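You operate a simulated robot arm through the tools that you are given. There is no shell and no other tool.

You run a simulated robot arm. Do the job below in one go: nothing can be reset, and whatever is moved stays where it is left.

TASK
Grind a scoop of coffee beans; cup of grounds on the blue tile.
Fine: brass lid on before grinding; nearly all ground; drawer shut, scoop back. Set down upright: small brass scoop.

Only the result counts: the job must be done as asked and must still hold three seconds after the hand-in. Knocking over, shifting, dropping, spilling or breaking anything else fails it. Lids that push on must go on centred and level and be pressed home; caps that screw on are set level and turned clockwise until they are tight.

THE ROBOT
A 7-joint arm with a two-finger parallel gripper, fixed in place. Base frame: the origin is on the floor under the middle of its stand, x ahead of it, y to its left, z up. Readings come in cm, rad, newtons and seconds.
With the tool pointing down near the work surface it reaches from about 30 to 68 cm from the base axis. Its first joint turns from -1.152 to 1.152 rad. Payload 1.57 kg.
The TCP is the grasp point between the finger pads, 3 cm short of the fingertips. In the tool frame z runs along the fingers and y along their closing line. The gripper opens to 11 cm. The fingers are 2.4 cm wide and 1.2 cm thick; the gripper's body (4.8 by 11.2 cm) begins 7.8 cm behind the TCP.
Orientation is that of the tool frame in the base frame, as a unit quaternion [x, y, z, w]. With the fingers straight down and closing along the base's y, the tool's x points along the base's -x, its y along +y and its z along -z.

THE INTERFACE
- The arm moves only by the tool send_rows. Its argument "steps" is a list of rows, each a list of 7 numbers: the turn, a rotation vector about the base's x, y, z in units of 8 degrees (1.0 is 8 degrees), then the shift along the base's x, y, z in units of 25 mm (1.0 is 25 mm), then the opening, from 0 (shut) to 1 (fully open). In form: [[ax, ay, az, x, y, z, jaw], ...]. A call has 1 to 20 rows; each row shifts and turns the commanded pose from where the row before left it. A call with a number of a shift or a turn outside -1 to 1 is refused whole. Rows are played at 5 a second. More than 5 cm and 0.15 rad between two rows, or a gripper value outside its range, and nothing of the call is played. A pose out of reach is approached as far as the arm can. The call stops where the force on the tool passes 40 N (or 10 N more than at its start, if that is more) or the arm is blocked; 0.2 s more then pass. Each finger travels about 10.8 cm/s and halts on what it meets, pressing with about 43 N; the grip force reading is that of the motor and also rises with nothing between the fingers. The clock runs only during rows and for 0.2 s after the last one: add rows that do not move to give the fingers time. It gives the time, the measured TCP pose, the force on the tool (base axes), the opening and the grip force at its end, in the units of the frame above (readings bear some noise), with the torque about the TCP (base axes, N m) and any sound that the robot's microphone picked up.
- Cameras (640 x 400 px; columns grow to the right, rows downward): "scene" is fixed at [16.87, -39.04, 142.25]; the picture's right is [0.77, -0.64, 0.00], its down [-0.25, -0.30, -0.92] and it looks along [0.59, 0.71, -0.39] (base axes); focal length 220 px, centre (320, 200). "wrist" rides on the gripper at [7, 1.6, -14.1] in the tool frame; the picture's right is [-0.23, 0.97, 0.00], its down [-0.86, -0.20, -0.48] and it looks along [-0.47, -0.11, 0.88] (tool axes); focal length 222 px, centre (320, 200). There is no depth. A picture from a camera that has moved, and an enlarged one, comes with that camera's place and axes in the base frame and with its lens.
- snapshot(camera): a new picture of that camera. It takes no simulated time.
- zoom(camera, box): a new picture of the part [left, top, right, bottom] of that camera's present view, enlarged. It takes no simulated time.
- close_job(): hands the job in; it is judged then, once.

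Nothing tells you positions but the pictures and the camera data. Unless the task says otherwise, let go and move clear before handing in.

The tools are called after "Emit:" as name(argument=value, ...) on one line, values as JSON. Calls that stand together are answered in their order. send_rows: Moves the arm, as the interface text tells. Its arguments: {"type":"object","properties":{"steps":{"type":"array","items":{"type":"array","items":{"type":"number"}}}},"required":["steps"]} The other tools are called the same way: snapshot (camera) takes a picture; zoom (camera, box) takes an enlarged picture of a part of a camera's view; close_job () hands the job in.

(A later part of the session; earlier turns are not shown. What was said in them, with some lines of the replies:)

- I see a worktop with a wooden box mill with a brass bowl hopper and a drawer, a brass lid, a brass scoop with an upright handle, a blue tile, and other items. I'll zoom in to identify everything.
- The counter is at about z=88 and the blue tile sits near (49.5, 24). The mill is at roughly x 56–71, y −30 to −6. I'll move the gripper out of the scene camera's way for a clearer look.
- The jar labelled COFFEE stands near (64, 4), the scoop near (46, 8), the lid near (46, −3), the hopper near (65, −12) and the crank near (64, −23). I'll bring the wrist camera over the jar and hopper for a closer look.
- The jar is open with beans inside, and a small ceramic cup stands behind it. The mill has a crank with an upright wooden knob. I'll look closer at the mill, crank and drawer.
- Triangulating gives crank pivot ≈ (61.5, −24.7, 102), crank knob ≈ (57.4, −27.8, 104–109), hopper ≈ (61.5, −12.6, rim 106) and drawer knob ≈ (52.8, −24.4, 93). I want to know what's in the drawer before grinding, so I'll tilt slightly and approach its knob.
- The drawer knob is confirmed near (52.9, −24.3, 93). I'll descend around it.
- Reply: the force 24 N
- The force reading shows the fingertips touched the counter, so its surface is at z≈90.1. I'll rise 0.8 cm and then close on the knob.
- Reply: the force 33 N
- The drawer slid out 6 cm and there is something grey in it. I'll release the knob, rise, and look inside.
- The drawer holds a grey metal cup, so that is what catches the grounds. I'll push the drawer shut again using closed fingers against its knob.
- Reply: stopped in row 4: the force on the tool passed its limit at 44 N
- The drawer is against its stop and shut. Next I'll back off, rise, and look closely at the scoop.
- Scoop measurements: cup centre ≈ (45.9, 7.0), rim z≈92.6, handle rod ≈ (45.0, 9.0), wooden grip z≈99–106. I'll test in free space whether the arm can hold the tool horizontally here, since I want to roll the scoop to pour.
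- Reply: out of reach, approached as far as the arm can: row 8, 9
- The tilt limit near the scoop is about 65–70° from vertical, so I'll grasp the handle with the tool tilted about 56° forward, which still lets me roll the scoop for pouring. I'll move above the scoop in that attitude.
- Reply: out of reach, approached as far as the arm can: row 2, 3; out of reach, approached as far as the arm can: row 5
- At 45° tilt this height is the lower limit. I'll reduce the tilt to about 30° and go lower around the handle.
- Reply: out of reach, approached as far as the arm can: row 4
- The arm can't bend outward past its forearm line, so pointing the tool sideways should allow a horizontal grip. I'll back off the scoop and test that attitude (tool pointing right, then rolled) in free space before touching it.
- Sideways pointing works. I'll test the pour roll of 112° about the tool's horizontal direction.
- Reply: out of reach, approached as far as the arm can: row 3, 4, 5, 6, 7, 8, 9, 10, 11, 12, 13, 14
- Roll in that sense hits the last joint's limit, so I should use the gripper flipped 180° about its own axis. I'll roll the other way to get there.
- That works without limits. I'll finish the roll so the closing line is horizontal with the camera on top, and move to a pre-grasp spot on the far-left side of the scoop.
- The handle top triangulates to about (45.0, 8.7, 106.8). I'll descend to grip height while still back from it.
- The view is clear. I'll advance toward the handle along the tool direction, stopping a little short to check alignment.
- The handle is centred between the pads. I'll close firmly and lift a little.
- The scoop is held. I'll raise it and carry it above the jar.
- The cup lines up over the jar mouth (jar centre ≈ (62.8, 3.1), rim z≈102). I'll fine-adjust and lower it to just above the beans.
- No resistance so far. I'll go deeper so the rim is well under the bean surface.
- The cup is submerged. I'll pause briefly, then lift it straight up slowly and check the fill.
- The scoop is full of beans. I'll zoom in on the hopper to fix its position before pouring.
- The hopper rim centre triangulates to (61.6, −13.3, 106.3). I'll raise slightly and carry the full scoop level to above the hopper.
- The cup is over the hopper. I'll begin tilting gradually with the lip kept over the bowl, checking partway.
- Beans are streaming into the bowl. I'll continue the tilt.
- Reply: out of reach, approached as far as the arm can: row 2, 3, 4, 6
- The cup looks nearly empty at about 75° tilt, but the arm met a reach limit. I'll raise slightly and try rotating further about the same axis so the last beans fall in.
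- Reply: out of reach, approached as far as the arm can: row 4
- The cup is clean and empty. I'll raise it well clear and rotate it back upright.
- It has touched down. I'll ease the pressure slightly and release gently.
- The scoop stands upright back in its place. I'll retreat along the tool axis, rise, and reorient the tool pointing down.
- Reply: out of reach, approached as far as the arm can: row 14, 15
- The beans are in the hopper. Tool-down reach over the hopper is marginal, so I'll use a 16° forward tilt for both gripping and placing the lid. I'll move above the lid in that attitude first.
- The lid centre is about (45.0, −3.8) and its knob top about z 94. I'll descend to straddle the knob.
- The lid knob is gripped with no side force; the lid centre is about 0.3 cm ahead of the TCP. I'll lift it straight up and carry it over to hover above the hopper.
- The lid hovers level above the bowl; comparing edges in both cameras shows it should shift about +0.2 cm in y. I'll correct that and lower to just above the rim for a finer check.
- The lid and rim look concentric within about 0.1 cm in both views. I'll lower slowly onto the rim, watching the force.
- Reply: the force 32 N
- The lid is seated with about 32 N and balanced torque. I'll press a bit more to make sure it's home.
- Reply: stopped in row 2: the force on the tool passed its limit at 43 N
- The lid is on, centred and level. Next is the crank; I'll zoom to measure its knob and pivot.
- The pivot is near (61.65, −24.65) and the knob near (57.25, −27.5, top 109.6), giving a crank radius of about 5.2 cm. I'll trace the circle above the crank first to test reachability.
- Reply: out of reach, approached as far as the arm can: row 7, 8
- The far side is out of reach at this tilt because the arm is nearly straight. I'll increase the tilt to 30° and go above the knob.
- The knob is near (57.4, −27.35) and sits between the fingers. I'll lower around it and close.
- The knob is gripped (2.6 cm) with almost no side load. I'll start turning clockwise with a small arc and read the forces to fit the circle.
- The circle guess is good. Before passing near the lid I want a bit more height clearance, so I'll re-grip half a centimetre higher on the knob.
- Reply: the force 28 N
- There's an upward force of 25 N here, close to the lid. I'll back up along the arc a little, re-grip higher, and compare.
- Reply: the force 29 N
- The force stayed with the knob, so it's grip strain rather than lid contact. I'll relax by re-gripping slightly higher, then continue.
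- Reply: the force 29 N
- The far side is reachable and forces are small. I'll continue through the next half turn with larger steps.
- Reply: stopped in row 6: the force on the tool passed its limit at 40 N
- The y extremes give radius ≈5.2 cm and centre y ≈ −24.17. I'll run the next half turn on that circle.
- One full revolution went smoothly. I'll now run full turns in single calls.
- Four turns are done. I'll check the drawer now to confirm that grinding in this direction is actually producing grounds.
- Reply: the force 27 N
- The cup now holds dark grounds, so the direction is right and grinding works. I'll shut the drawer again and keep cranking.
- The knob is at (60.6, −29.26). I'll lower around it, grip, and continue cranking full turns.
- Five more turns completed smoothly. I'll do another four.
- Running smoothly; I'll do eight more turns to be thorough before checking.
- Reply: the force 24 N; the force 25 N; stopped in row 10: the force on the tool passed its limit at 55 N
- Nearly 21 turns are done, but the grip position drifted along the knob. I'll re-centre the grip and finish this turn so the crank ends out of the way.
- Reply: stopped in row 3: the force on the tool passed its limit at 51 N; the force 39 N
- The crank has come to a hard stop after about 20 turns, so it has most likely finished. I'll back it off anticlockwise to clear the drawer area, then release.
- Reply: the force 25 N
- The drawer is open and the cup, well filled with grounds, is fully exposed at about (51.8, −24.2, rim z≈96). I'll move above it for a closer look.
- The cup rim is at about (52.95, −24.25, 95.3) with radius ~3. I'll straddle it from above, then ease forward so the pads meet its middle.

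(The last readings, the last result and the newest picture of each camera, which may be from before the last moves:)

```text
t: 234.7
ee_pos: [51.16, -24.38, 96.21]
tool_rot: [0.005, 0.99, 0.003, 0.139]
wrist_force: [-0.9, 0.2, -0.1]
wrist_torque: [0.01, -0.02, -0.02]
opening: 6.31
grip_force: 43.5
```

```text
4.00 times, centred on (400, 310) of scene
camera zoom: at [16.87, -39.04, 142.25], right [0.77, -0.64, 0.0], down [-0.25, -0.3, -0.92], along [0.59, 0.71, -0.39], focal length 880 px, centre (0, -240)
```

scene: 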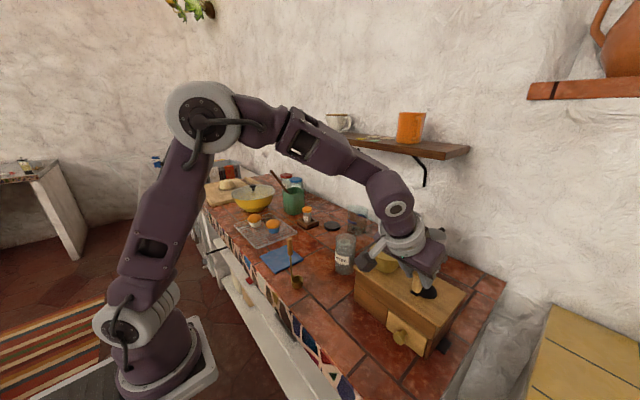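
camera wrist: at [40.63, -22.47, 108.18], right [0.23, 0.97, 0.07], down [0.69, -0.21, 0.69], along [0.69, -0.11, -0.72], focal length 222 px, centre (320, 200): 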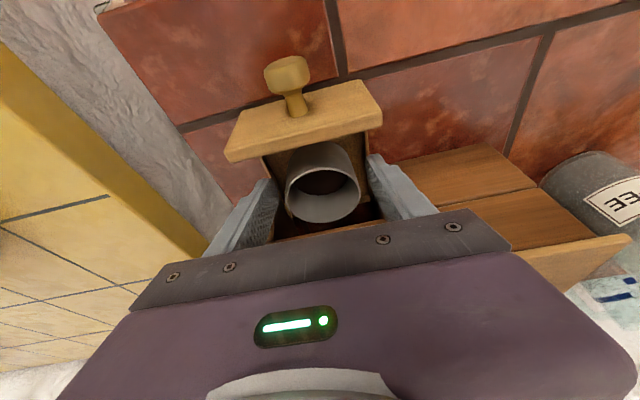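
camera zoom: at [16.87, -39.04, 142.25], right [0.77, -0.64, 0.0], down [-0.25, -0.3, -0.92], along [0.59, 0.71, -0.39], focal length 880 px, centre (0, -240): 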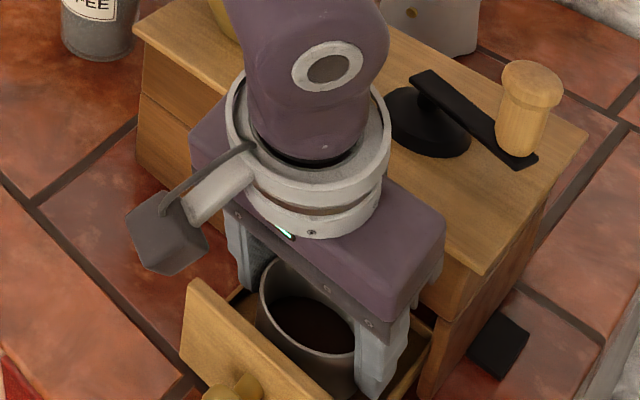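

Emit:
send_rows(steps=[[0, 0, 0, 0, 0, 0.3, 0.5], [0, 0, 0, 0, 0, 0.3, 0.5], [0, 0, 0, 0, 0, 0.3, 0.5], [0, 0, 0, 0, 0, 0.3, 0.5], [0, 0, 0, 0, 0, 0, 0.5]])

Emit:
zoom(camera="scene", box=[350, 260, 450, 360])

Emit:
zoom(camera="wrist", box=[230, 90, 400, 240])

```text
t: 235.9
ee_pos: [51.24, -24.29, 99.02]
tool_rot: [0.006, 0.99, 0.003, 0.14]
wrist_force: [-1.7, 0.5, -1.5]
wrist_torque: [0.01, -0.01, -0.04]
opening: 6.3
grip_force: 43.0
```

```text
4.00 times, centred on (400, 310) of scene
camera zoom: at [16.87, -39.04, 142.25], right [0.77, -0.64, 0.0], down [-0.25, -0.3, -0.92], along [0.59, 0.71, -0.39], focal length 880 px, centre (0, -240)
```

zoom: 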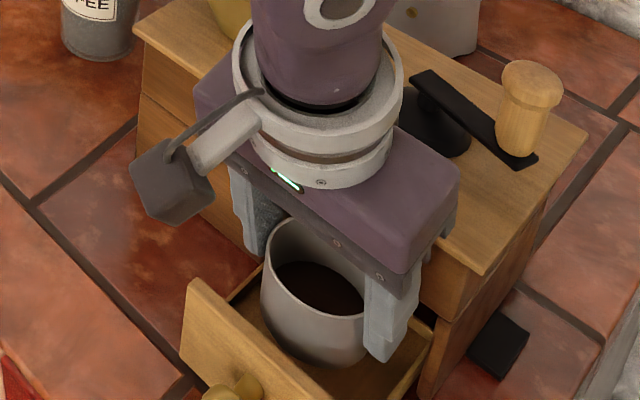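

```text
2.67 times, centred on (315, 165) of wrist
camera zoom: at [40.62, -22.71, 110.76], right [0.23, 0.97, 0.07], down [0.69, -0.21, 0.69], along [0.69, -0.11, -0.72], focal length 592 px, centre (333, 293)
```

zoom: 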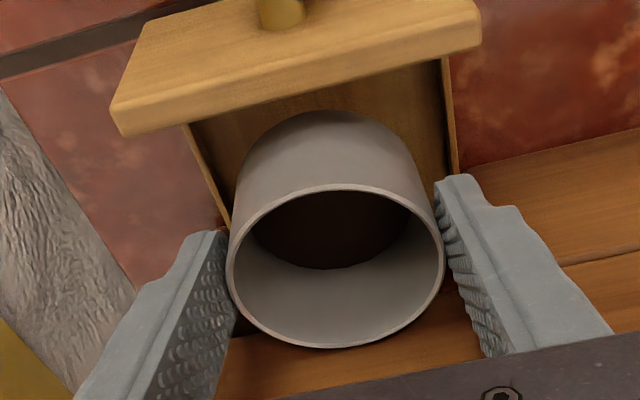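

Emit:
send_rows(steps=[[0, 0, 0, 0, 0, 0.2, 0.5], [0, 0, 0, 0, 0, 0.2, 0.5], [0, 0, 0, 0, 0, 0.2, 0.5], [0, 0, 0, 0, 0, 0.3, 0.5], [0, 0, 0, 0, 0, 0.3, 0.5], [0, 0, 0, 0, 0, 0, 0.5]])

Emit:
zoom(camera="scene", box=[350, 250, 450, 360])

```text
t: 237.3
ee_pos: [51.02, -24.28, 102.18]
tool_rot: [0.005, 0.99, 0.003, 0.139]
wrist_force: [-1.4, 0.5, -1.6]
wrist_torque: [-0.01, 0.03, 0.03]
opening: 6.29
grip_force: 43.1
```

```text
3.64 times, centred on (400, 305) of scene
camera zoom: at [16.87, -39.04, 142.25], right [0.77, -0.64, 0.0], down [-0.25, -0.3, -0.92], along [0.59, 0.71, -0.39], focal length 800 px, centre (29, -182)
```

zoom: 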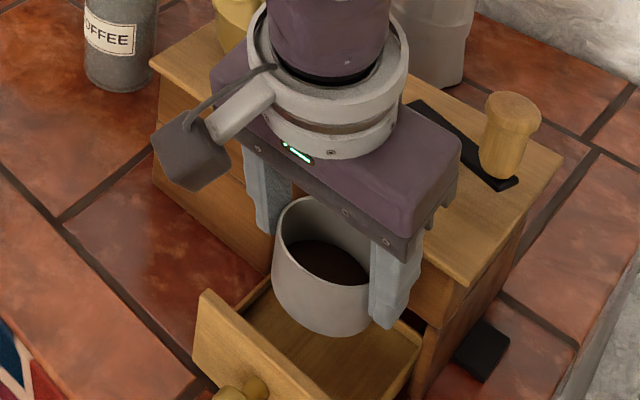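

The cup is clear of the drawer, upright and steady. I'll lift it high and carry it over toward the blue tile.

Emit:
send_rows(steps=[[0, 0, 0, -0.3, 0, 0.1, 0.5], [0, 0, 0, -0.3, 0, 0.4, 0.5], [0, 0, 0, 0, 0, 0.8, 0.5], [0, 0, 0, 0, 0, 0.9, 0.5], [0, 0, 0, 0, 0, 0.9, 0.5], [0, 0, 0, 0, 0, 0.9, 0.5], [0, 0, 0, 0, 0, 0.9, 0.5], [0, 0, 0, 0, 0, 0.6, 0.5], [0, 0, 0, 0, 0.3, 0, 0.5], [0, 0, 0, 0, 0.6, 0, 0.5], [0, 0, 0, 0.1, 0.8, 0, 0.5], [0, 0, 0, 0.1, 0.8, 0, 0.5], [0, 0, 0, 0.1, 0.8, 0, 0.5], [0, 0, 0, 0, 0.8, 0, 0.5], [0, 0, 0, 0, 0.8, 0, 0.5], [0, 0, 0, 0, 0.8, 0, 0.5], [0, 0, 0, 0, 0.8, 0, 0.5], [0, 0, 0, 0, 0.8, 0, 0.5], [0, 0, 0, 0, 0.8, 0, 0.5], [0, 0, 0, 0, 0.8, 0, 0.5]])

Emit:
snapshot(camera="scene")

```text
t: 241.5
ee_pos: [50.36, -1.91, 115.91]
tool_rot: [0.006, 0.99, 0.003, 0.139]
wrist_force: [0.6, 0.1, -0.7]
wrist_torque: [-0.01, -0.03, 0.0]
opening: 6.31
grip_force: 43.2
```

```text
taken
```

scene: 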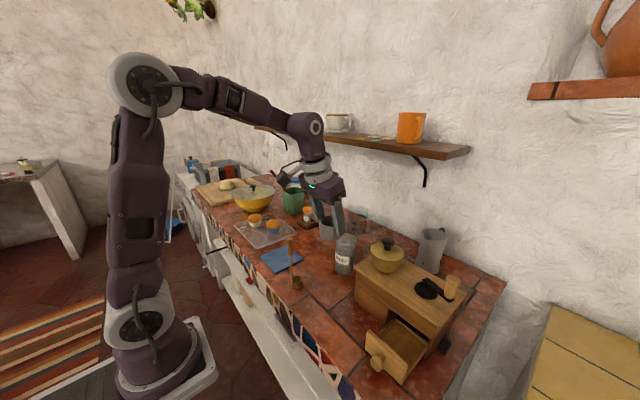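

Emit:
send_rows(steps=[[0, 0, 0, 0, 0.8, 0, 0.5], [0, 0, 0, 0, 0.85, 0, 0.5], [0, 0, 0, 0, 0.85, 0, 0.5], [0, 0, 0, 0, 0.85, 0, 0.5], [0, 0, 0, 0, 0.85, 0, 0.5], [0, 0, 0, 0, 0.85, 0, 0.5], [0, 0, 0, 0, 0.85, 0, 0.5], [0, 0, 0, -0.2, 0.85, 0, 0.5], [0, 0, 0, -0.2, 0.85, 0, 0.5], [0, 0, 0, -0.3, 0.85, 0, 0.5], [0, 0, 0, -0.3, 0.6, 0, 0.5], [0, 0, 0, 0, 0.3, 0, 0.5], [0, 0, 0, 0, 0, -0.6, 0.5], [0, 0, 0, 0, 0, -0.8, 0.5], [0, 0, 0, 0, 0, -0.8, 0.5], [0, 0, 0, 0, 0, -0.8, 0.5], [0, 0, 0, 0, 0, 0, 0.5]])

Emit:
zoom(camera="scene", box=[220, 200, 340, 310])

Emit:
snapshot(camera="wrist")

```text
t: 245.1
ee_pos: [47.86, 21.2, 108.37]
tool_rot: [0.006, 0.99, 0.003, 0.139]
wrist_force: [0.4, 1.5, -0.4]
wrist_torque: [0.01, 0.01, 0.0]
opening: 6.33
grip_force: 43.0
```

```text
3.64 times, centred on (280, 255) of scene
camera zoom: at [16.87, -39.04, 142.25], right [0.77, -0.64, 0.0], down [-0.25, -0.3, -0.92], along [0.59, 0.71, -0.39], focal length 800 px, centre (466, 0)
```

zoom: 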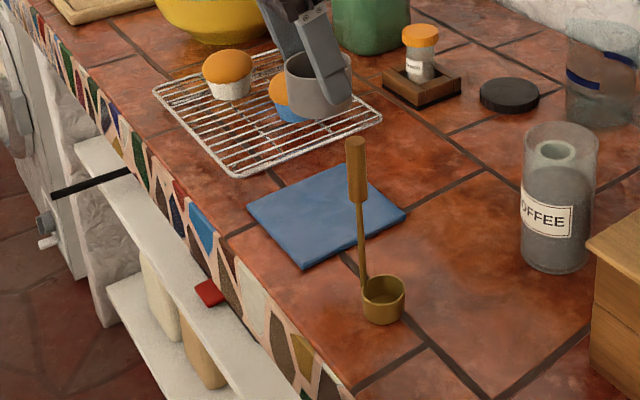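

```text
taken
camera wrist: at [37.34, 22.83, 120.09], right [0.23, 0.97, 0.07], down [0.69, -0.21, 0.69], along [0.69, -0.11, -0.72], focal length 222 px, centre (320, 200)
```

wrist: 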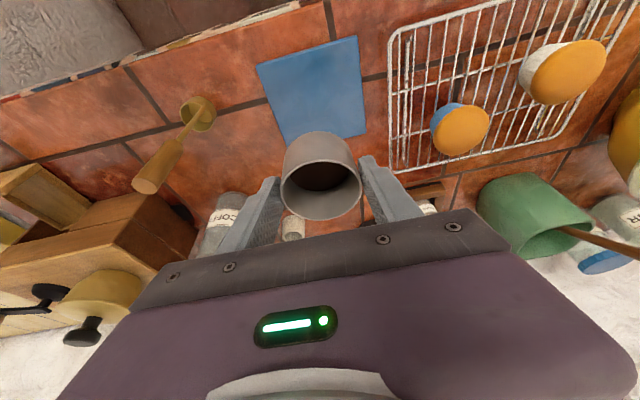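

Emit:
send_rows(steps=[[0, 0, 0, 0.04, 0.16, -0.8, 0.5], [0, 0, 0, 0, 0, -0.8, 0.5], [0, 0, 0, 0, 0, -0.8, 0.5], [0, 0, 0, 0, 0, -0.8, 0.5], [0, 0, 0, 0, 0, -0.7, 0.5], [0, 0, 0, 0, 0, -0.5, 0.5], [0, 0, 0, 0, 0, 0, 0.5]])

Emit:
zoom(camera="scene", box=[230, 210, 340, 310])

Emit:
snapshot(camera="wrist")

```text
t: 246.7
ee_pos: [47.98, 21.63, 97.31]
tool_rot: [0.005, 0.99, 0.003, 0.14]
wrist_force: [0.7, 0.2, -0.7]
wrist_torque: [-0.01, -0.04, 0.03]
opening: 6.34
grip_force: 42.9
```

```text
4.00 times, centred on (285, 260) of scene
camera zoom: at [16.87, -39.04, 142.25], right [0.77, -0.64, 0.0], down [-0.25, -0.3, -0.92], along [0.59, 0.71, -0.39], focal length 880 px, centre (460, -40)
```

zoom: 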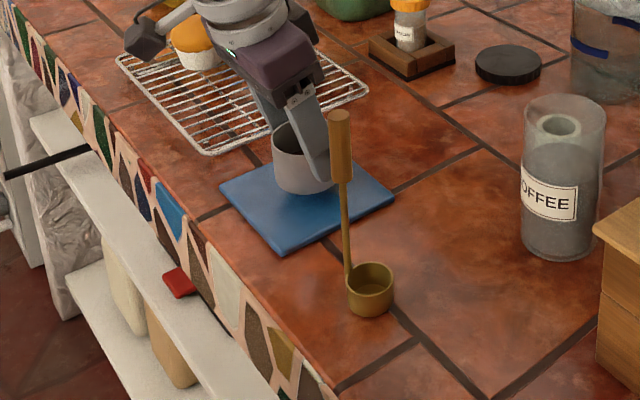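

```text
taken
camera wrist: at [37.51, 23.27, 109.12], right [0.23, 0.97, 0.07], down [0.69, -0.21, 0.69], along [0.69, -0.11, -0.72], focal length 222 px, centre (320, 200)
```

wrist: 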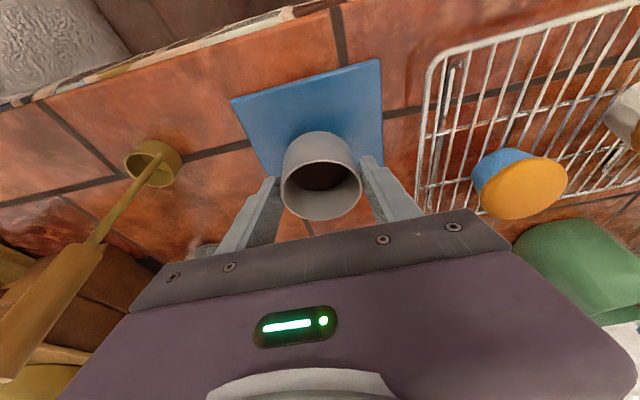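

Emit:
send_rows(steps=[[0, 0, 0, 0, 0, -0.2, 0.5], [0, 0, 0, 0, 0, -0.15, 0.5], [0, 0, 0, 0, 0, -0.1, 0.5], [0, 0, 0, 0, 0, 0, 0.5]])

Emit:
zoom(camera="scene", box=[260, 220, 320, 280])

```text
t: 247.7
ee_pos: [48.05, 21.76, 96.27]
tool_rot: [0.005, 0.99, 0.003, 0.139]
wrist_force: [0.5, -0.3, -1.4]
wrist_torque: [0.03, -0.03, -0.02]
opening: 6.31
grip_force: 42.8
```

```text
6.67 times, centred on (290, 250) of scene
camera zoom: at [16.87, -39.04, 142.25], right [0.77, -0.64, 0.0], down [-0.25, -0.3, -0.92], along [0.59, 0.71, -0.39], focal length 1466 px, centre (520, -133)
```

zoom: 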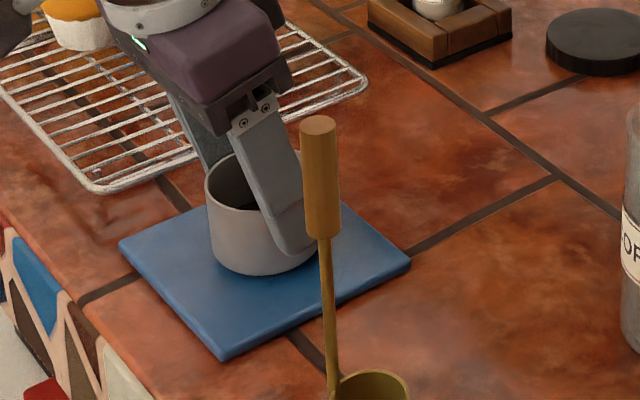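

Emit:
send_rows(steps=[[0, 0, 0, 0, 0, -0.08, 0.5], [0, 0, 0, 0, 0, -0.08, 0.5], [0, 0, 0, 0, 0, 0, 0.5]])

Emit:
send_rows(steps=[[0, 0, 0, 0, 0, -0.06, 0.5], [0, 0, 0, 0, 0, 0, 0.5]])

Emit:
send_rows(steps=[[0, 0, 0, 0, 0, -0.06, 0.5], [0, 0, 0, 0, 0, 0, 0.5]])

```text
t: 248.5
ee_pos: [48.06, 21.76, 95.96]
tool_rot: [0.005, 0.99, 0.004, 0.14]
wrist_force: [-1.0, -1.0, 3.4]
wrist_torque: [-0.11, 0.03, -0.05]
opening: 6.3
grip_force: 42.8
```

```text
t: 249.1
ee_pos: [48.0, 21.76, 95.78]
tool_rot: [0.005, 0.99, 0.005, 0.141]
wrist_force: [-6.9, -1.8, 34.1]
wrist_torque: [-0.2, 0.17, 0.01]
opening: 6.32
grip_force: 42.8
```

```text
t: 249.7
ee_pos: [48.1, 21.8, 95.72]
tool_rot: [0.006, 0.99, 0.005, 0.141]
wrist_force: [0.1, 0.4, 35.6]
wrist_torque: [-0.13, -0.33, -0.01]
opening: 6.31
grip_force: 43.0
```

The cup is down on the tile. I'll relieve the pressure and release.

Emit:
send_rows(steps=[[0, 0, 0, 0, 0, 0.06, 0.5], [0, 0, 0, 0, 0, 0.03, 0.5], [0, 0, 0, 0, 0, 0, 0.5]])

Emit:
zoom(camera="scene", box=[260, 220, 320, 280])

```text
t: 250.5
ee_pos: [47.99, 21.71, 95.64]
tool_rot: [0.006, 0.99, 0.002, 0.138]
wrist_force: [0.0, 0.4, 1.7]
wrist_torque: [0.04, -0.07, 0.02]
opening: 6.29
grip_force: 43.1
```

```text
6.67 times, centred on (290, 250) of scene
camera zoom: at [16.87, -39.03, 142.25], right [0.77, -0.64, 0.0], down [-0.25, -0.3, -0.92], along [0.59, 0.71, -0.39], focal length 1466 px, centre (520, -133)
```

zoom: 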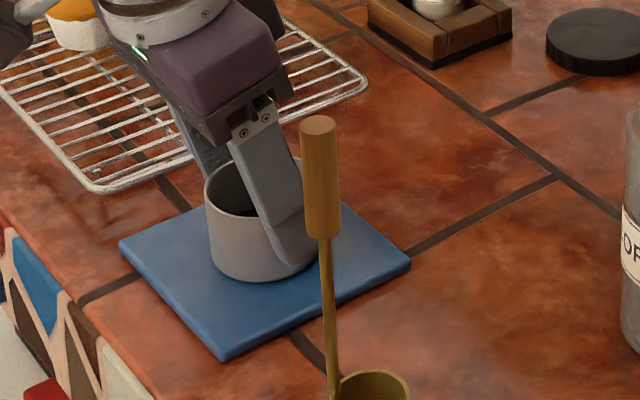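

Emit:
send_rows(steps=[[0, 0, 0, 0, 0, 0, 0.59], [0, 0, 0, 0, 0, 0, 0.62], [0, 0, 0, 0, 0, 0, 0.7], [0, 0, 0, 0, 0, 0, 0.75], [0, 0, 0, 0, 0, 0.4, 0.75], [0, 0, 0, 0, 0, 0.8, 0.75], [0, 0, 0, 0, 0, 0.9, 0.75], [0, 0, 0, 0, 0, 0.9, 0.75], [0, 0, 0, 0, 0, 0.9, 0.75], [0, 0, 0, 0, 0, 0.9, 0.75], [0, 0, 0, 0, 0, 0.9, 0.75]])

Emit:
snapshot(camera="wrist")

Emit:
zoom(camera="scene", box=[240, 210, 340, 300])

Emit:
zoom(camera="wrist", box=[230, 40, 400, 180])

```text
t: 252.9
ee_pos: [47.82, 21.6, 110.1]
tool_rot: [0.005, 0.99, 0.003, 0.138]
wrist_force: [-0.8, 0.8, -0.5]
wrist_torque: [0.0, 0.0, 0.01]
opening: 8.23
grip_force: 0.0
```

```text
taken
camera wrist: at [37.36, 23.24, 121.73], right [0.23, 0.97, 0.07], down [0.69, -0.21, 0.69], along [0.69, -0.11, -0.72], focal length 222 px, centre (320, 200)
```

wrist: 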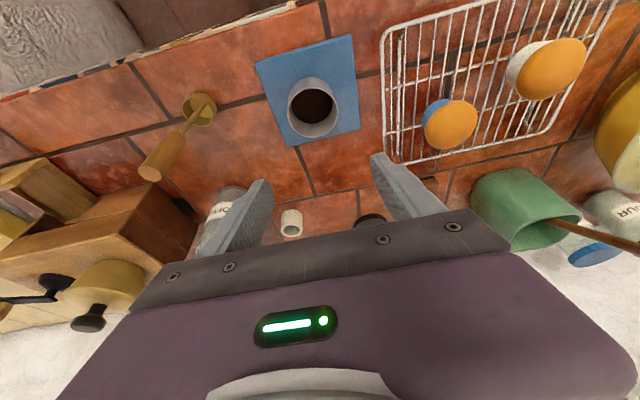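

```text
4.44 times, centred on (290, 255) of scene
camera zoom: at [16.87, -39.04, 142.25], right [0.77, -0.64, 0.0], down [-0.25, -0.3, -0.92], along [0.59, 0.71, -0.39], focal length 977 px, centre (453, -44)
```

zoom: 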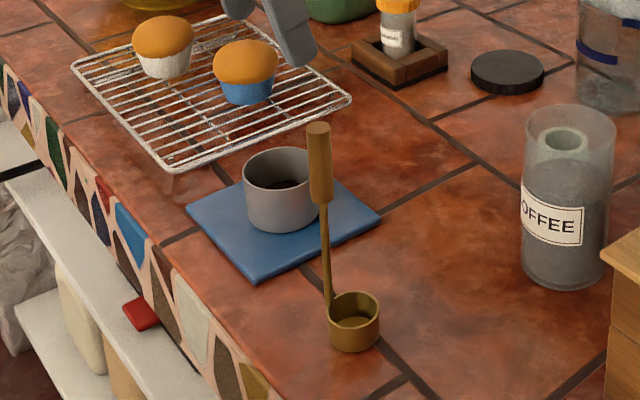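

```text
2.86 times, centred on (315, 110) of wrist
camera zoom: at [37.36, 23.24, 121.73], right [0.23, 0.97, 0.07], down [0.69, -0.21, 0.69], along [0.69, -0.11, -0.72], focal length 635 px, centre (334, 457)
```

zoom: 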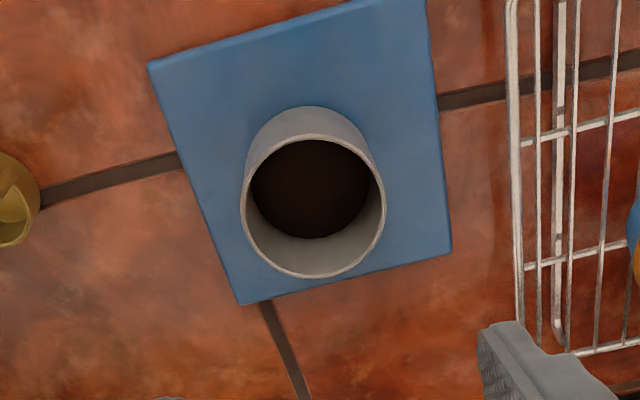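

The cup of grounds stands on the tile. Before closing up, I'll look closely at the fill level in the cup.

Emit:
zoom(camera="scene", box=[270, 230, 310, 270])

Emit:
zoom(camera="wrist", box=[280, 65, 350, 145])

```text
10.00 times, centred on (290, 250) of scene
camera zoom: at [16.87, -39.04, 142.25], right [0.77, -0.64, 0.0], down [-0.25, -0.3, -0.92], along [0.59, 0.71, -0.39], focal length 2199 px, centre (620, -300)
```

zoom: 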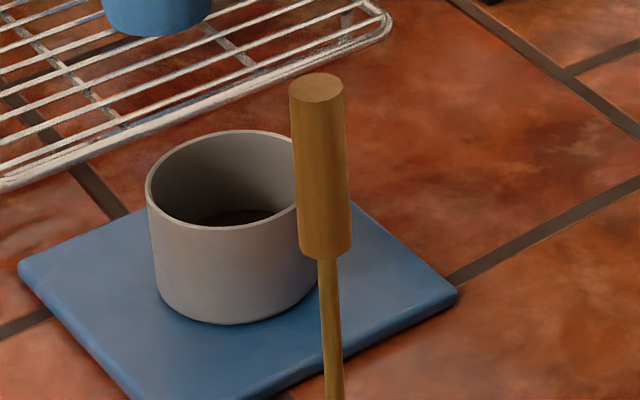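

```text
5.00 times, centred on (315, 105) of wrist
camera zoom: at [37.36, 23.24, 121.73], right [0.23, 0.97, 0.07], down [0.69, -0.21, 0.69], along [0.69, -0.11, -0.72], focal length 1111 px, centre (345, 675)
```

zoom: 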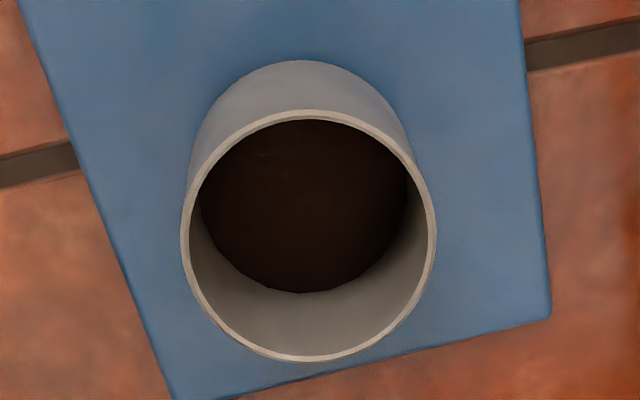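

The cup level alone is inconclusive, so I'll verify the hopper directly: lift the lid straight up a few centimetres, look inside with the scene camera, and set it back exactly.

Emit:
send_rows(steps=[[0, 0, 0, 0, 0, 0.9, 0.6], [0, 0, 0, 0, 0, 0.9, 0.6], [0, 0, 0, 0, -0.3, 0.9, 0.6], [0, 0, 0.1, 0.3, -0.9, 0.9, 0.6], [0, 0, 0, 0.38, -0.95, 0, 0.6], [0, 0, 0, 0.38, -0.95, 0, 0.6], [0, 0, 0, 0.38, -0.95, 0, 0.6], [0, 0, 0, 0.38, -0.95, 0, 0.6], [0, 0, 0, 0.38, -0.95, 0, 0.6], [0, 0, 0, 0.38, -0.95, 0, 0.6], [0, 0, 0, 0.38, -0.95, 0, 0.6], [0, 0, 0, 0.38, -0.95, 0, 0.6], [0, 0, 0, 0.38, -0.95, 0, 0.6], [0, 0, 0, 0.38, -0.95, 0, 0.6], [0, 0, 0, 0.38, -0.95, 0, 0.6], [0, 0, 0, 0.38, -0.95, 0, 0.6], [0, 0, 0, 0.38, -0.95, 0, 0.6], [0, 0, 0, 0, -0.3, 0, 0.6], [0, 0, 0, 0, 0, 0, 0.6]])

Emit:
snapshot(camera="wrist")

```text
t: 256.9
ee_pos: [61.19, -13.2, 119.05]
tool_rot: [-0.001, 0.99, 0.005, 0.139]
wrist_force: [-0.2, -0.5, -0.5]
wrist_torque: [0.02, -0.01, 0.0]
opening: 6.59
grip_force: 0.0
```

```text
taken
camera wrist: at [50.57, -11.68, 130.69], right [0.21, 0.97, 0.07], down [0.69, -0.2, 0.69], along [0.69, -0.1, -0.72], focal length 222 px, centre (320, 200)
```

wrist: 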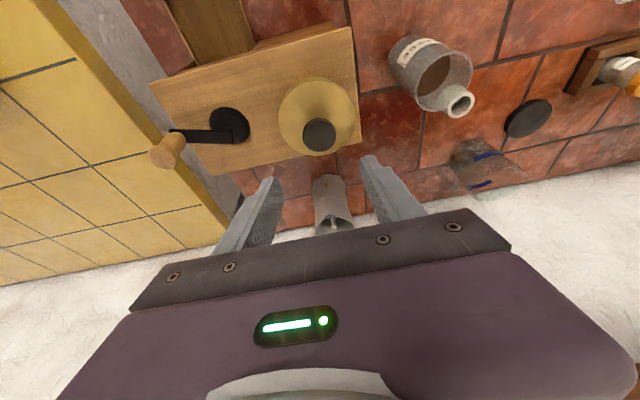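

Emit:
send_rows(steps=[[0, 0, 0, 0.05, 0.09, -0.8, 0.6], [0, 0, 0, 0, 0, -0.8, 0.6], [0, 0, 0, 0, 0, -0.8, 0.6], [0, 0, 0, 0, 0, -0.6, 0.6], [0, 0, 0, 0, 0, -0.3, 0.6], [0, 0, 0, 0, 0, 0, 0.6]])

Emit:
zoom(camera="wrist", box=[240, 80, 400, 220])

```text
t: 258.3
ee_pos: [61.11, -12.84, 110.82]
tool_rot: [-0.002, 0.99, 0.005, 0.139]
wrist_force: [-0.6, 0.3, 0.2]
wrist_torque: [0.01, -0.03, 0.0]
opening: 6.58
grip_force: 0.0
```

```text
2.86 times, centred on (320, 150) of wrist
camera zoom: at [50.6, -11.3, 122.47], right [0.21, 0.97, 0.07], down [0.69, -0.2, 0.69], along [0.69, -0.1, -0.72], focal length 635 px, centre (320, 343)
```

zoom: 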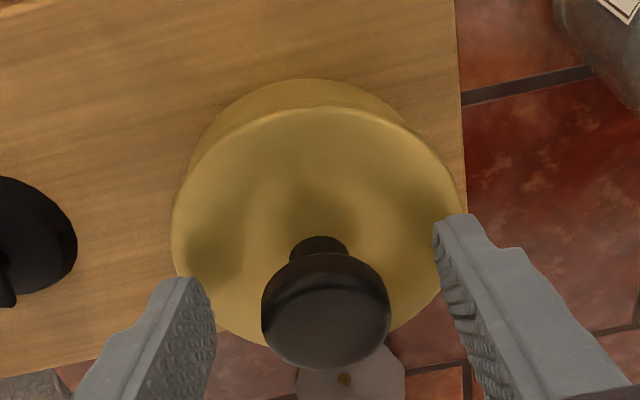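

Emit:
send_rows(steps=[[0, 0, 0, 0.02, 0.05, -0.05, 0.6], [0, 0, 0, 0, 0, 0, 0.35], [0, 0, 0, 0, 0, 0, 0.2], [0, 0, 0, 0, 0, 0, 0.2]])

```text
t: 259.3
ee_pos: [61.22, -12.65, 110.76]
tool_rot: [-0.002, 0.99, 0.004, 0.139]
wrist_force: [0.4, -1.0, 2.5]
wrist_torque: [-0.11, -0.04, -0.05]
opening: 3.23
grip_force: 40.6
```

Emit:
send_rows(steps=[[0, 0, 0, 0, 0, 0.2, 0.2], [0, 0, 0, 0, 0, 0.4, 0.2], [0, 0, 0, 0, 0, 0.5, 0.2], [0, 0, 0, 0, 0, 0.5, 0.2], [0, 0, 0, 0, 0, 0.6, 0.2], [0, 0, 0, 0, 0, 0, 0.2]])

Emit:
zoom(camera="scene", box=[380, 230, 430, 285])

Emit:
zoom(camera="wrist", box=[240, 60, 400, 200])

```text
t: 260.7
ee_pos: [61.16, -12.67, 116.11]
tool_rot: [-0.001, 0.99, 0.004, 0.139]
wrist_force: [0.1, 0.0, -1.2]
wrist_torque: [0.01, 0.0, 0.03]
opening: 3.25
grip_force: 40.4
```

```text
7.27 times, centred on (405, 258) of scene
camera zoom: at [16.87, -39.04, 142.25], right [0.77, -0.64, 0.0], down [-0.25, -0.3, -0.92], along [0.59, 0.71, -0.39], focal length 1599 px, centre (-298, -218)
```

zoom: 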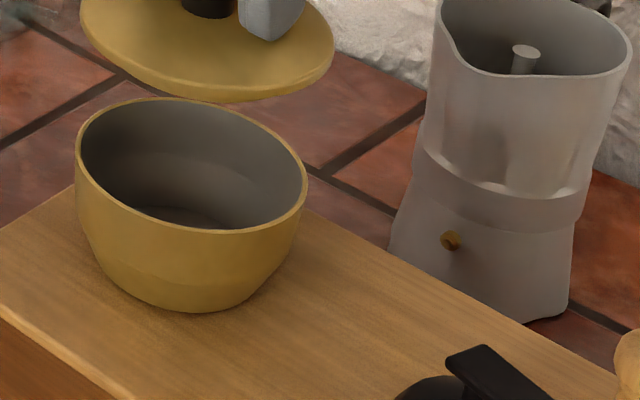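

```text
2.86 times, centred on (320, 130) of wrist
camera zoom: at [50.65, -11.19, 127.83], right [0.21, 0.97, 0.07], down [0.69, -0.2, 0.69], along [0.69, -0.1, -0.72], focal length 635 px, centre (320, 400)
```

zoom: 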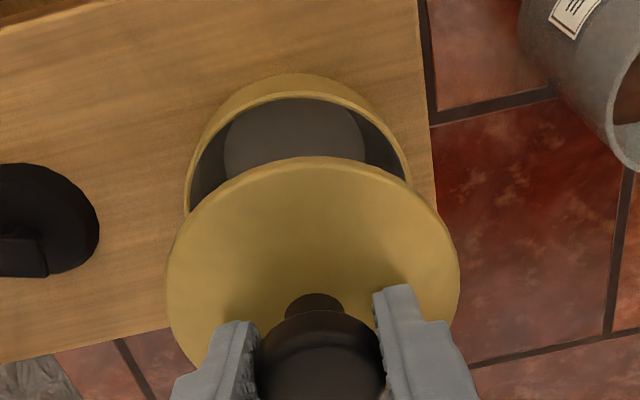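

The hopper is empty, so everything has been ground. I'll put the lid straight back down and press it home.

Emit:
send_rows(steps=[[0, 0, 0, 0, 0, -0.5, 0.2], [0, 0, 0, 0, 0, -0.5, 0.2], [0, 0, 0, 0, 0, -0.5, 0.2], [0, 0, 0, 0, 0, -0.3, 0.2], [0, 0, 0, 0, 0, -0.15, 0.2], [0, 0, 0, 0, 0, 0, 0.2]])

Emit:
zoom(camera="scene", box=[380, 230, 430, 285])

Emit:
zoom(camera="wrist", box=[240, 80, 400, 220])

```text
t: 262.1
ee_pos: [61.24, -12.7, 111.25]
tool_rot: [-0.002, 0.99, 0.005, 0.139]
wrist_force: [-0.2, -0.3, -1.2]
wrist_torque: [-0.03, 0.01, -0.01]
opening: 3.25
grip_force: 40.6
```

```text
7.27 times, centred on (405, 258) of scene
camera zoom: at [16.87, -39.04, 142.25], right [0.77, -0.64, 0.0], down [-0.25, -0.3, -0.92], along [0.59, 0.71, -0.39], focal length 1599 px, centre (-298, -218)
```

zoom: 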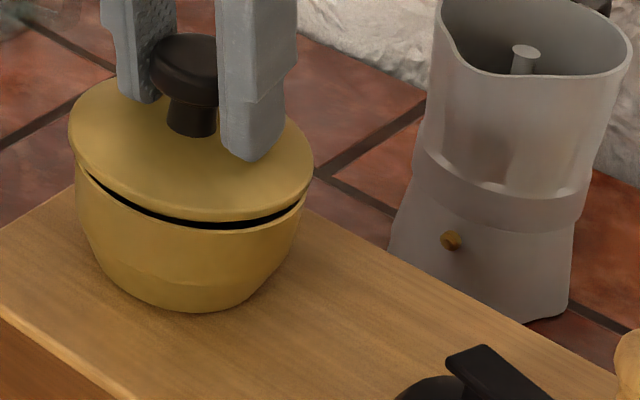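

```text
2.86 times, centred on (320, 150) of wrist
camera zoom: at [50.65, -11.22, 122.93], right [0.21, 0.97, 0.07], down [0.69, -0.2, 0.69], along [0.69, -0.1, -0.72], focal length 635 px, centre (320, 343)
```

zoom: 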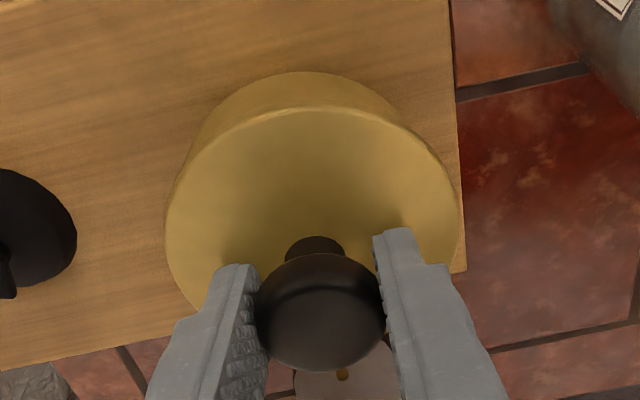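

Emit:
send_rows(steps=[[0, 0, 0, 0, 0, -0.12, 0.2], [0, 0, 0, 0, 0, -0.08, 0.2], [0, 0, 0, 0, 0, 0, 0.2]])

Emit:
send_rows(steps=[[0, 0, 0, 0, 0, -0.05, 0.2], [0, 0, 0, 0, 0, 0, 0.2]])

Emit:
send_rows(steps=[[0, 0, 0, 0, 0, -0.05, 0.2], [0, 0, 0, 0, 0, 0, 0.2]])

```text
t: 262.9
ee_pos: [61.29, -12.64, 110.77]
tool_rot: [-0.001, 0.99, 0.005, 0.14]
wrist_force: [0.7, -1.1, -1.1]
wrist_torque: [-0.01, -0.01, -0.01]
opening: 3.23
grip_force: 40.7
```

```text
t: 263.5
ee_pos: [61.14, -12.62, 110.6]
tool_rot: [-0.002, 0.99, 0.004, 0.14]
wrist_force: [-0.4, -0.8, 4.5]
wrist_torque: [-0.13, 0.02, 0.01]
opening: 3.26
grip_force: 40.7
```

```text
t: 264.1
ee_pos: [61.26, -12.7, 110.72]
tool_rot: [-0.001, 0.99, 0.003, 0.14]
wrist_force: [-3.6, 0.9, 16.5]
wrist_torque: [-0.29, 0.45, -0.1]
opening: 3.24
grip_force: 40.1
```

Emit:
send_rows(steps=[[0, 0, 0, 0, 0, -0.05, 0.2], [0, 0, 0, 0, 0, 0, 0.2]])

Emit:
send_rows(steps=[[0, 0, 0, 0, 0, -0.03, 0.2], [0, 0, 0, 0, 0, 0, 0.2]])

Emit:
zoom(camera="scene", box=[380, 230, 430, 285])

```text
t: 264.7
ee_pos: [61.31, -12.63, 110.51]
tool_rot: [-0.001, 0.99, 0.004, 0.143]
wrist_force: [-7.9, 1.0, 39.6]
wrist_torque: [-0.2, 0.32, -0.14]
opening: 3.25
grip_force: 41.5
```

```text
t: 265.3
ee_pos: [61.27, -12.65, 110.59]
tool_rot: [-0.001, 0.99, 0.004, 0.144]
wrist_force: [-2.0, 0.0, 48.3]
wrist_torque: [-0.29, 0.16, -0.05]
opening: 3.22
grip_force: 40.8
```

```text
7.27 times, centred on (405, 258) of scene
camera zoom: at [16.77, -39.01, 142.27], right [0.77, -0.64, 0.0], down [-0.25, -0.3, -0.92], along [0.59, 0.71, -0.39], focal length 1599 px, centre (-298, -218)
```

zoom: 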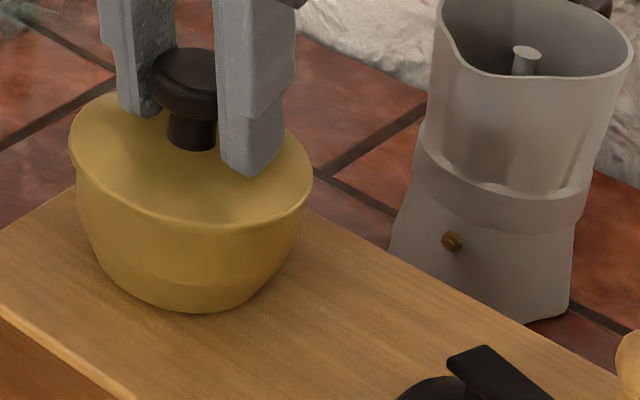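

Emit:
send_rows(steps=[[0, 0, 0, 0, 0, 0.12, 0.2], [0, 0, 0, 0, 0, 0, 0.3], [0, 0, 0, 0, 0, 0, 0.5], [0, 0, 0, 0, 0, 0, 0.6], [0, 0, 0, 0, 0, 0.5, 0.6], [0, 0, 0, -0.2, 0, 0.8, 0.6], [0, 0, 0, -0.4, 0, 1, 0.6], [0, 0, 0, -0.6, -0.2, 1, 0.6]])

Emit:
zoom(camera="scene", box=[360, 220, 470, 370])

Emit:
snapshot(camera="wrist")

```text
t: 267.1
ee_pos: [58.11, -13.16, 118.95]
tool_rot: [-0.002, 0.99, 0.005, 0.139]
wrist_force: [-0.8, -0.7, 0.2]
wrist_torque: [0.01, -0.01, 0.03]
opening: 6.61
grip_force: 0.1
```

```text
2.67 times, centred on (415, 295) of scene
camera zoom: at [16.87, -39.04, 142.25], right [0.77, -0.64, 0.0], down [-0.25, -0.3, -0.92], along [0.59, 0.71, -0.39], focal length 586 px, centre (67, -53)
```

zoom: 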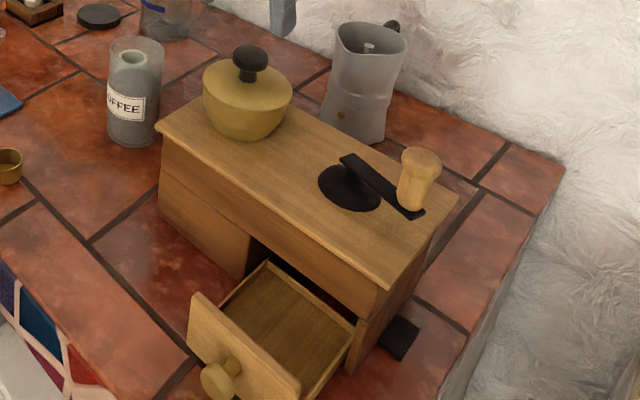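

```text
taken
camera wrist: at [47.61, -11.73, 130.52], right [0.21, 0.97, 0.07], down [0.69, -0.2, 0.69], along [0.69, -0.1, -0.72], focal length 222 px, centre (320, 200)
```

wrist: 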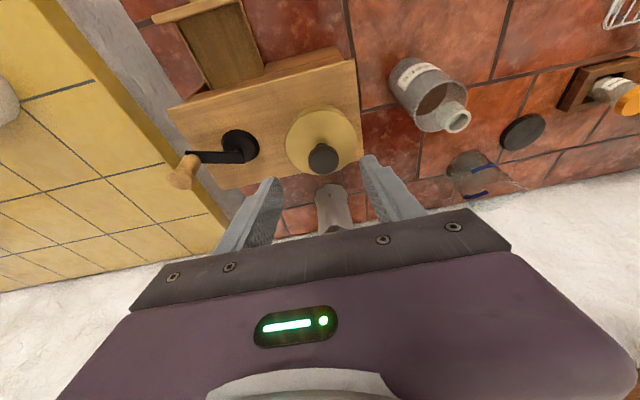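

The lid is seated again. Now I'll shut the empty drawer by pushing its knob.

Emit:
send_rows(steps=[[0, 0, 0, -0.977, -0.629, 0, 0], [0, 0, 0, -0.977, -0.629, -0.2, 0], [0, 0, 0, -0.977, -0.629, -0.4, 0], [0, 0, 0, -0.977, -0.629, -0.4, 0], [0, 0, 0, -0.977, -0.629, -0.4, 0], [0, 0, 0, -0.977, -0.629, -0.4, 0], [0, 0, 0, -0.977, -0.629, -0.4, 0], [0, 0, 0, 0, 0, -0.9, 0], [0, 0, 0, 0, 0, -0.9, 0], [0, 0, 0, 0, 0, -0.9, 0], [0, 0, 0, 0, 0, -0.9, 0], [0, 0, 0, 0, 0, 0, 0]])

Emit:
snapshot(camera="wrist")

Emit:
zoom(camera="scene", box=[330, 250, 450, 370])

```text
t: 269.7
ee_pos: [41.27, -24.34, 104.39]
tool_rot: [-0.001, 0.99, 0.005, 0.14]
wrist_force: [-0.7, 0.2, -0.5]
wrist_torque: [-0.02, -0.02, 0.02]
opening: 0.0
grip_force: 20.9
```

```text
taken
camera wrist: at [30.71, -22.85, 116.01], right [0.21, 0.97, 0.07], down [0.69, -0.2, 0.69], along [0.69, -0.1, -0.72], focal length 222 px, centre (320, 200)
```

wrist: 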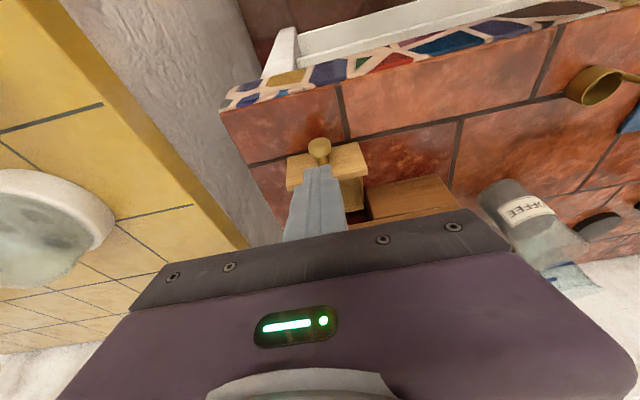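

```text
3.33 times, centred on (390, 310) of scene
camera zoom: at [16.87, -39.04, 142.25], right [0.77, -0.64, 0.0], down [-0.25, -0.3, -0.92], along [0.59, 0.71, -0.39], focal length 733 px, centre (87, -167)
```

zoom: 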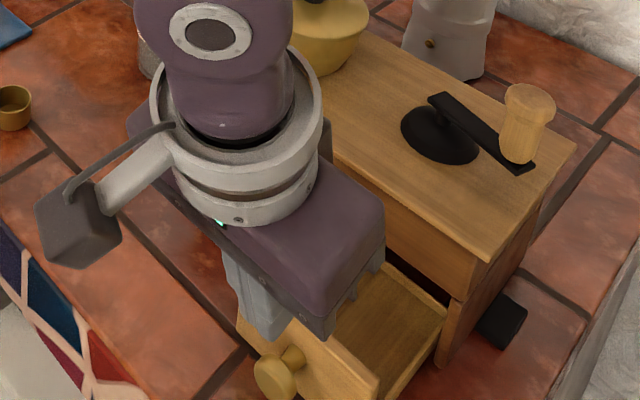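

Emit:
send_rows(steps=[[0, 0, 0, -0.35, 0.04, -0.5, 0], [0, 0, 0, 0, 0, -0.9, 0], [0, 0, 0, 0, 0, -0.9, 0], [0, 0, 0, 0, 0, -0.9, 0], [0, 0, 0, 0, 0, -0.75, 0], [0, 0, 0, 0, 0, 0, 0]])

Emit:
snapshot(camera="wrist")

```text
t: 271.1
ee_pos: [40.33, -24.17, 94.43]
tool_rot: [-0.002, 0.99, 0.005, 0.139]
wrist_force: [-0.5, -0.2, 0.9]
wrist_torque: [-0.04, 0.01, 0.0]
opening: 0.01
grip_force: 22.2
```

```text
taken
camera wrist: at [29.73, -22.61, 106.15], right [0.21, 0.97, 0.07], down [0.69, -0.2, 0.69], along [0.69, -0.1, -0.72], focal length 222 px, centre (320, 200)
```

wrist: 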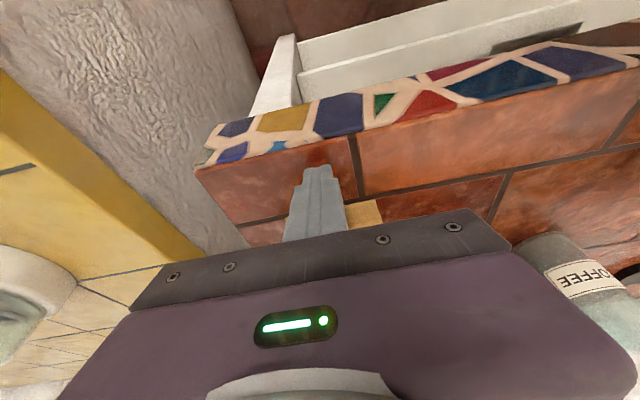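

Fingers are in front of the knob with no contact. I'll push the drawer in.

Emit:
send_rows(steps=[[0, 0, 0, 0.4, 0, 0, 0], [0, 0, 0, 0.4, 0, 0, 0], [0, 0, 0, 0.3, 0, 0, 0], [0, 0, 0, 0.3, 0, 0, 0], [0, 0, 0, 0.3, 0, 0, 0], [0, 0, 0, 0.3, 0, 0, 0], [0, 0, 0, 0.3, 0, 0, 0], [0, 0, 0, 0.3, 0, 0, 0], [0, 0, 0, 0.3, 0, 0, 0], [0, 0, 0, 0.3, 0, 0, 0], [0, 0, 0, 0.3, 0, 0, 0], [0, 0, 0, 0.2, 0, 0, 0], [0, 0, 0, 0, 0, 0, 0]])

Emit:
zoom(camera="scene", box=[350, 250, 470, 370])

```text
t: 273.9
ee_pos: [49.63, -23.99, 94.54]
tool_rot: [-0.001, 0.99, 0.004, 0.14]
wrist_force: [0.1, -0.2, -0.2]
wrist_torque: [0.02, 0.01, 0.0]
opening: 0.02
grip_force: 21.2
```

```text
3.33 times, centred on (410, 310) of scene
camera zoom: at [16.87, -39.04, 142.25], right [0.77, -0.64, 0.0], down [-0.25, -0.3, -0.92], along [0.59, 0.71, -0.39], focal length 733 px, centre (20, -167)
```

zoom: 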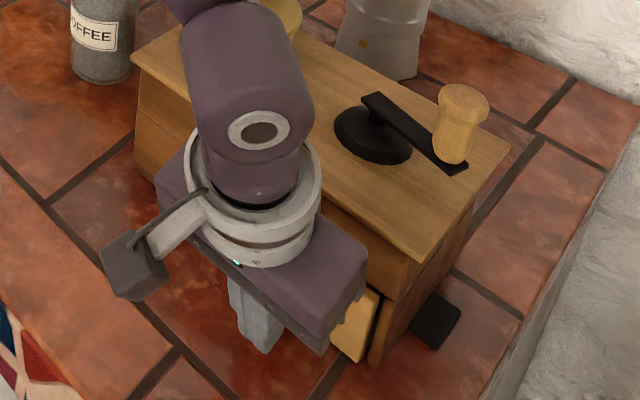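

Emit:
send_rows(steps=[[0, 0, 0, 0.08, 0, 0, 0], [0, 0, 0, 0.08, 0, 0, 0], [0, 0, 0, 0.06, 0, 0, 0], [0, 0, 0, 0.06, 0, 0, 0], [0, 0, 0, 0, 0, 0, 0]])

```text
t: 275.1
ee_pos: [50.11, -23.93, 94.43]
tool_rot: [0.0, 0.991, 0.005, 0.137]
wrist_force: [-14.8, -0.1, 0.3]
wrist_torque: [0.05, 0.29, 0.01]
opening: 0.03
grip_force: 21.8
```

Emit:
send_rows(steps=[[0, 0, 0, 0.05, 0, 0, 0], [0, 0, 0, 0, 0, 0, 0]])

Emit:
send_rows(steps=[[0, 0, 0, -0.5, 0, 0, 0], [0, 0, 0, -0.8, 0, 0.2, 0], [0, 0, 0, 0, 0, 1, 0], [0, 0, 0, 0, 0, 1, 0], [0, 0, 0, 0, 0, 1, 0], [0, 0, 0, 0, 0, 1, 0], [0, 0, 0, 0, 0, 1, 0], [0, 0, 0, 0, 0, 1, 0], [0, 0, 0, 0, 0, 1, 0.2], [0, 0, 0, -0.5, 0, 1, 0.4], [0, 0, 0, -0.5, 0, 1, 0.4], [0, 0, 0, -0.5, 0, 1, 0.4]])

Emit:
snapshot(camera="scene")

Emit:
snapshot(camera="wrist")

Emit:
zoom(camera="scene", box=[350, 220, 490, 370])

Emit:
zoom(camera="scene", box=[230, 200, 370, 320])

```text
t: 275.7
ee_pos: [50.14, -23.95, 94.48]
tool_rot: [-0.001, 0.991, 0.006, 0.137]
wrist_force: [-32.7, -1.3, 4.3]
wrist_torque: [-0.03, 0.55, -0.07]
opening: 0.0
grip_force: 21.8
```

```text
t: 278.3
ee_pos: [43.42, -24.08, 120.05]
tool_rot: [-0.001, 0.99, 0.005, 0.14]
wrist_force: [-0.4, -0.1, -0.2]
wrist_torque: [-0.01, -0.02, 0.02]
opening: 4.41
grip_force: 0.1
```

```text
taken
```

scene: 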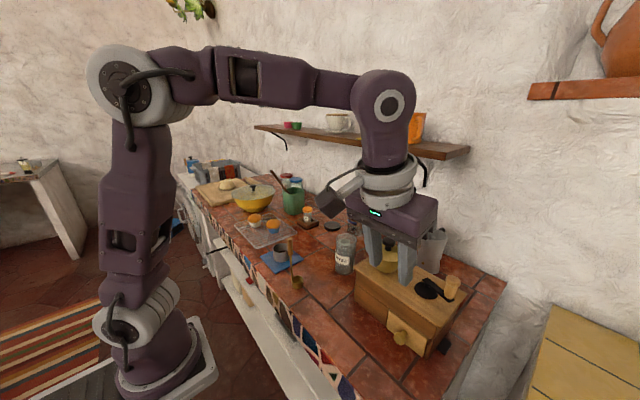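

```text
taken
camera wrist: at [32.88, -22.54, 131.67], right [0.21, 0.97, 0.07], down [0.69, -0.2, 0.69], along [0.69, -0.1, -0.72], focal length 222 px, centre (320, 200)
```

wrist: 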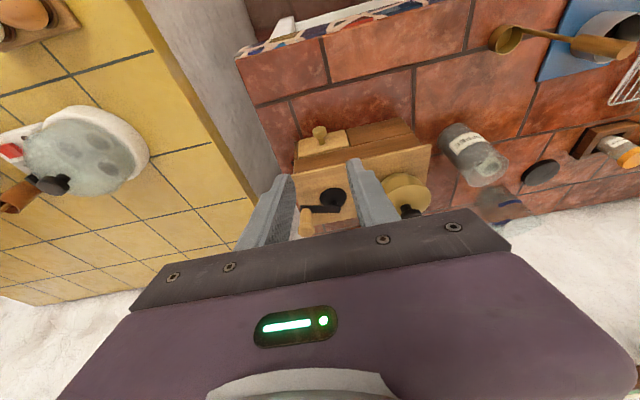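

```text
2.67 times, centred on (420, 295) of scene
camera zoom: at [16.87, -39.04, 142.25], right [0.77, -0.64, 0.0], down [-0.25, -0.3, -0.92], along [0.59, 0.71, -0.39], focal length 586 px, centre (53, -53)
```

zoom: 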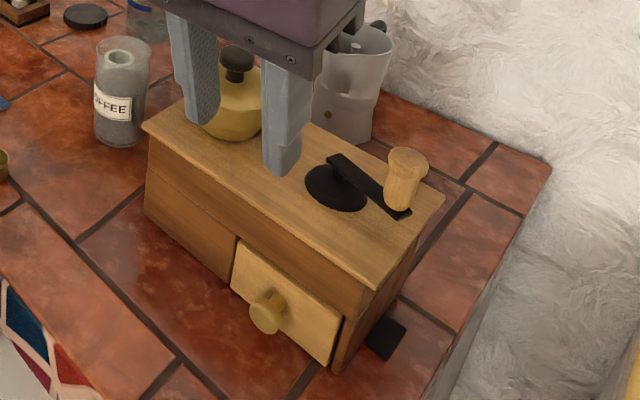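

```text
3.33 times, centred on (300, 260) of scene
camera zoom: at [16.87, -39.04, 142.25], right [0.77, -0.64, 0.0], down [-0.25, -0.3, -0.92], along [0.59, 0.71, -0.39], focal length 733 px, centre (387, 0)
```

zoom: 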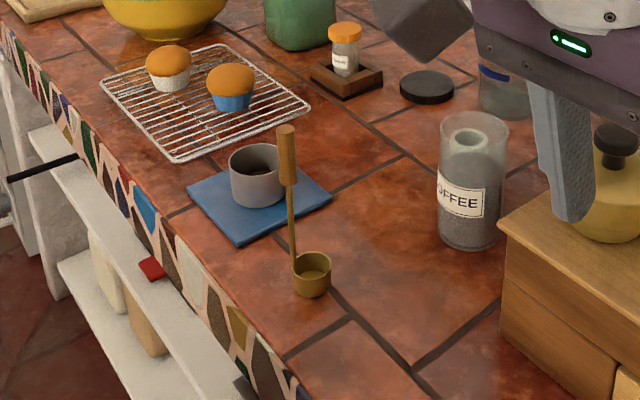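

Everything is in place. The cup of grounds stands on the blue tile, the hopper was seen empty with its lid back on, the drawer is shut, and the scoop stands upright where it was. The gripper is clear, so I'm handing in.

Emit:
close_job()

```text
The job is handed in.
```

The job is handed in. The cup of grounds is on the blue tile, and the last pictures show everything where it was asked for.

- **Beans:** I took one full scoop from the jar and poured it into the hopper. I saw no spill in the pictures.
- **Lid:** The brass lid went on centred and level before grinding, pressed with about 43 N. After grinding I lifted it to look inside and found the hopper empty. I then set it back and pressed it with about 48 N.
- **Grinding:** I turned the crank about 20 turns clockwise, until it would turn no further that way. I then turned it back about a quarter turn so it was out of the way of the drawer.
- **Drawer:** It is pushed back against its stop, empty.
- **Scoop:** It stands upright within about 3 mm of where it started.

I opened the drawer twice before the end: once to see that it held a cup, and once partway through grinding to check that grounds were falling. It was shut again both times before grinding went on.
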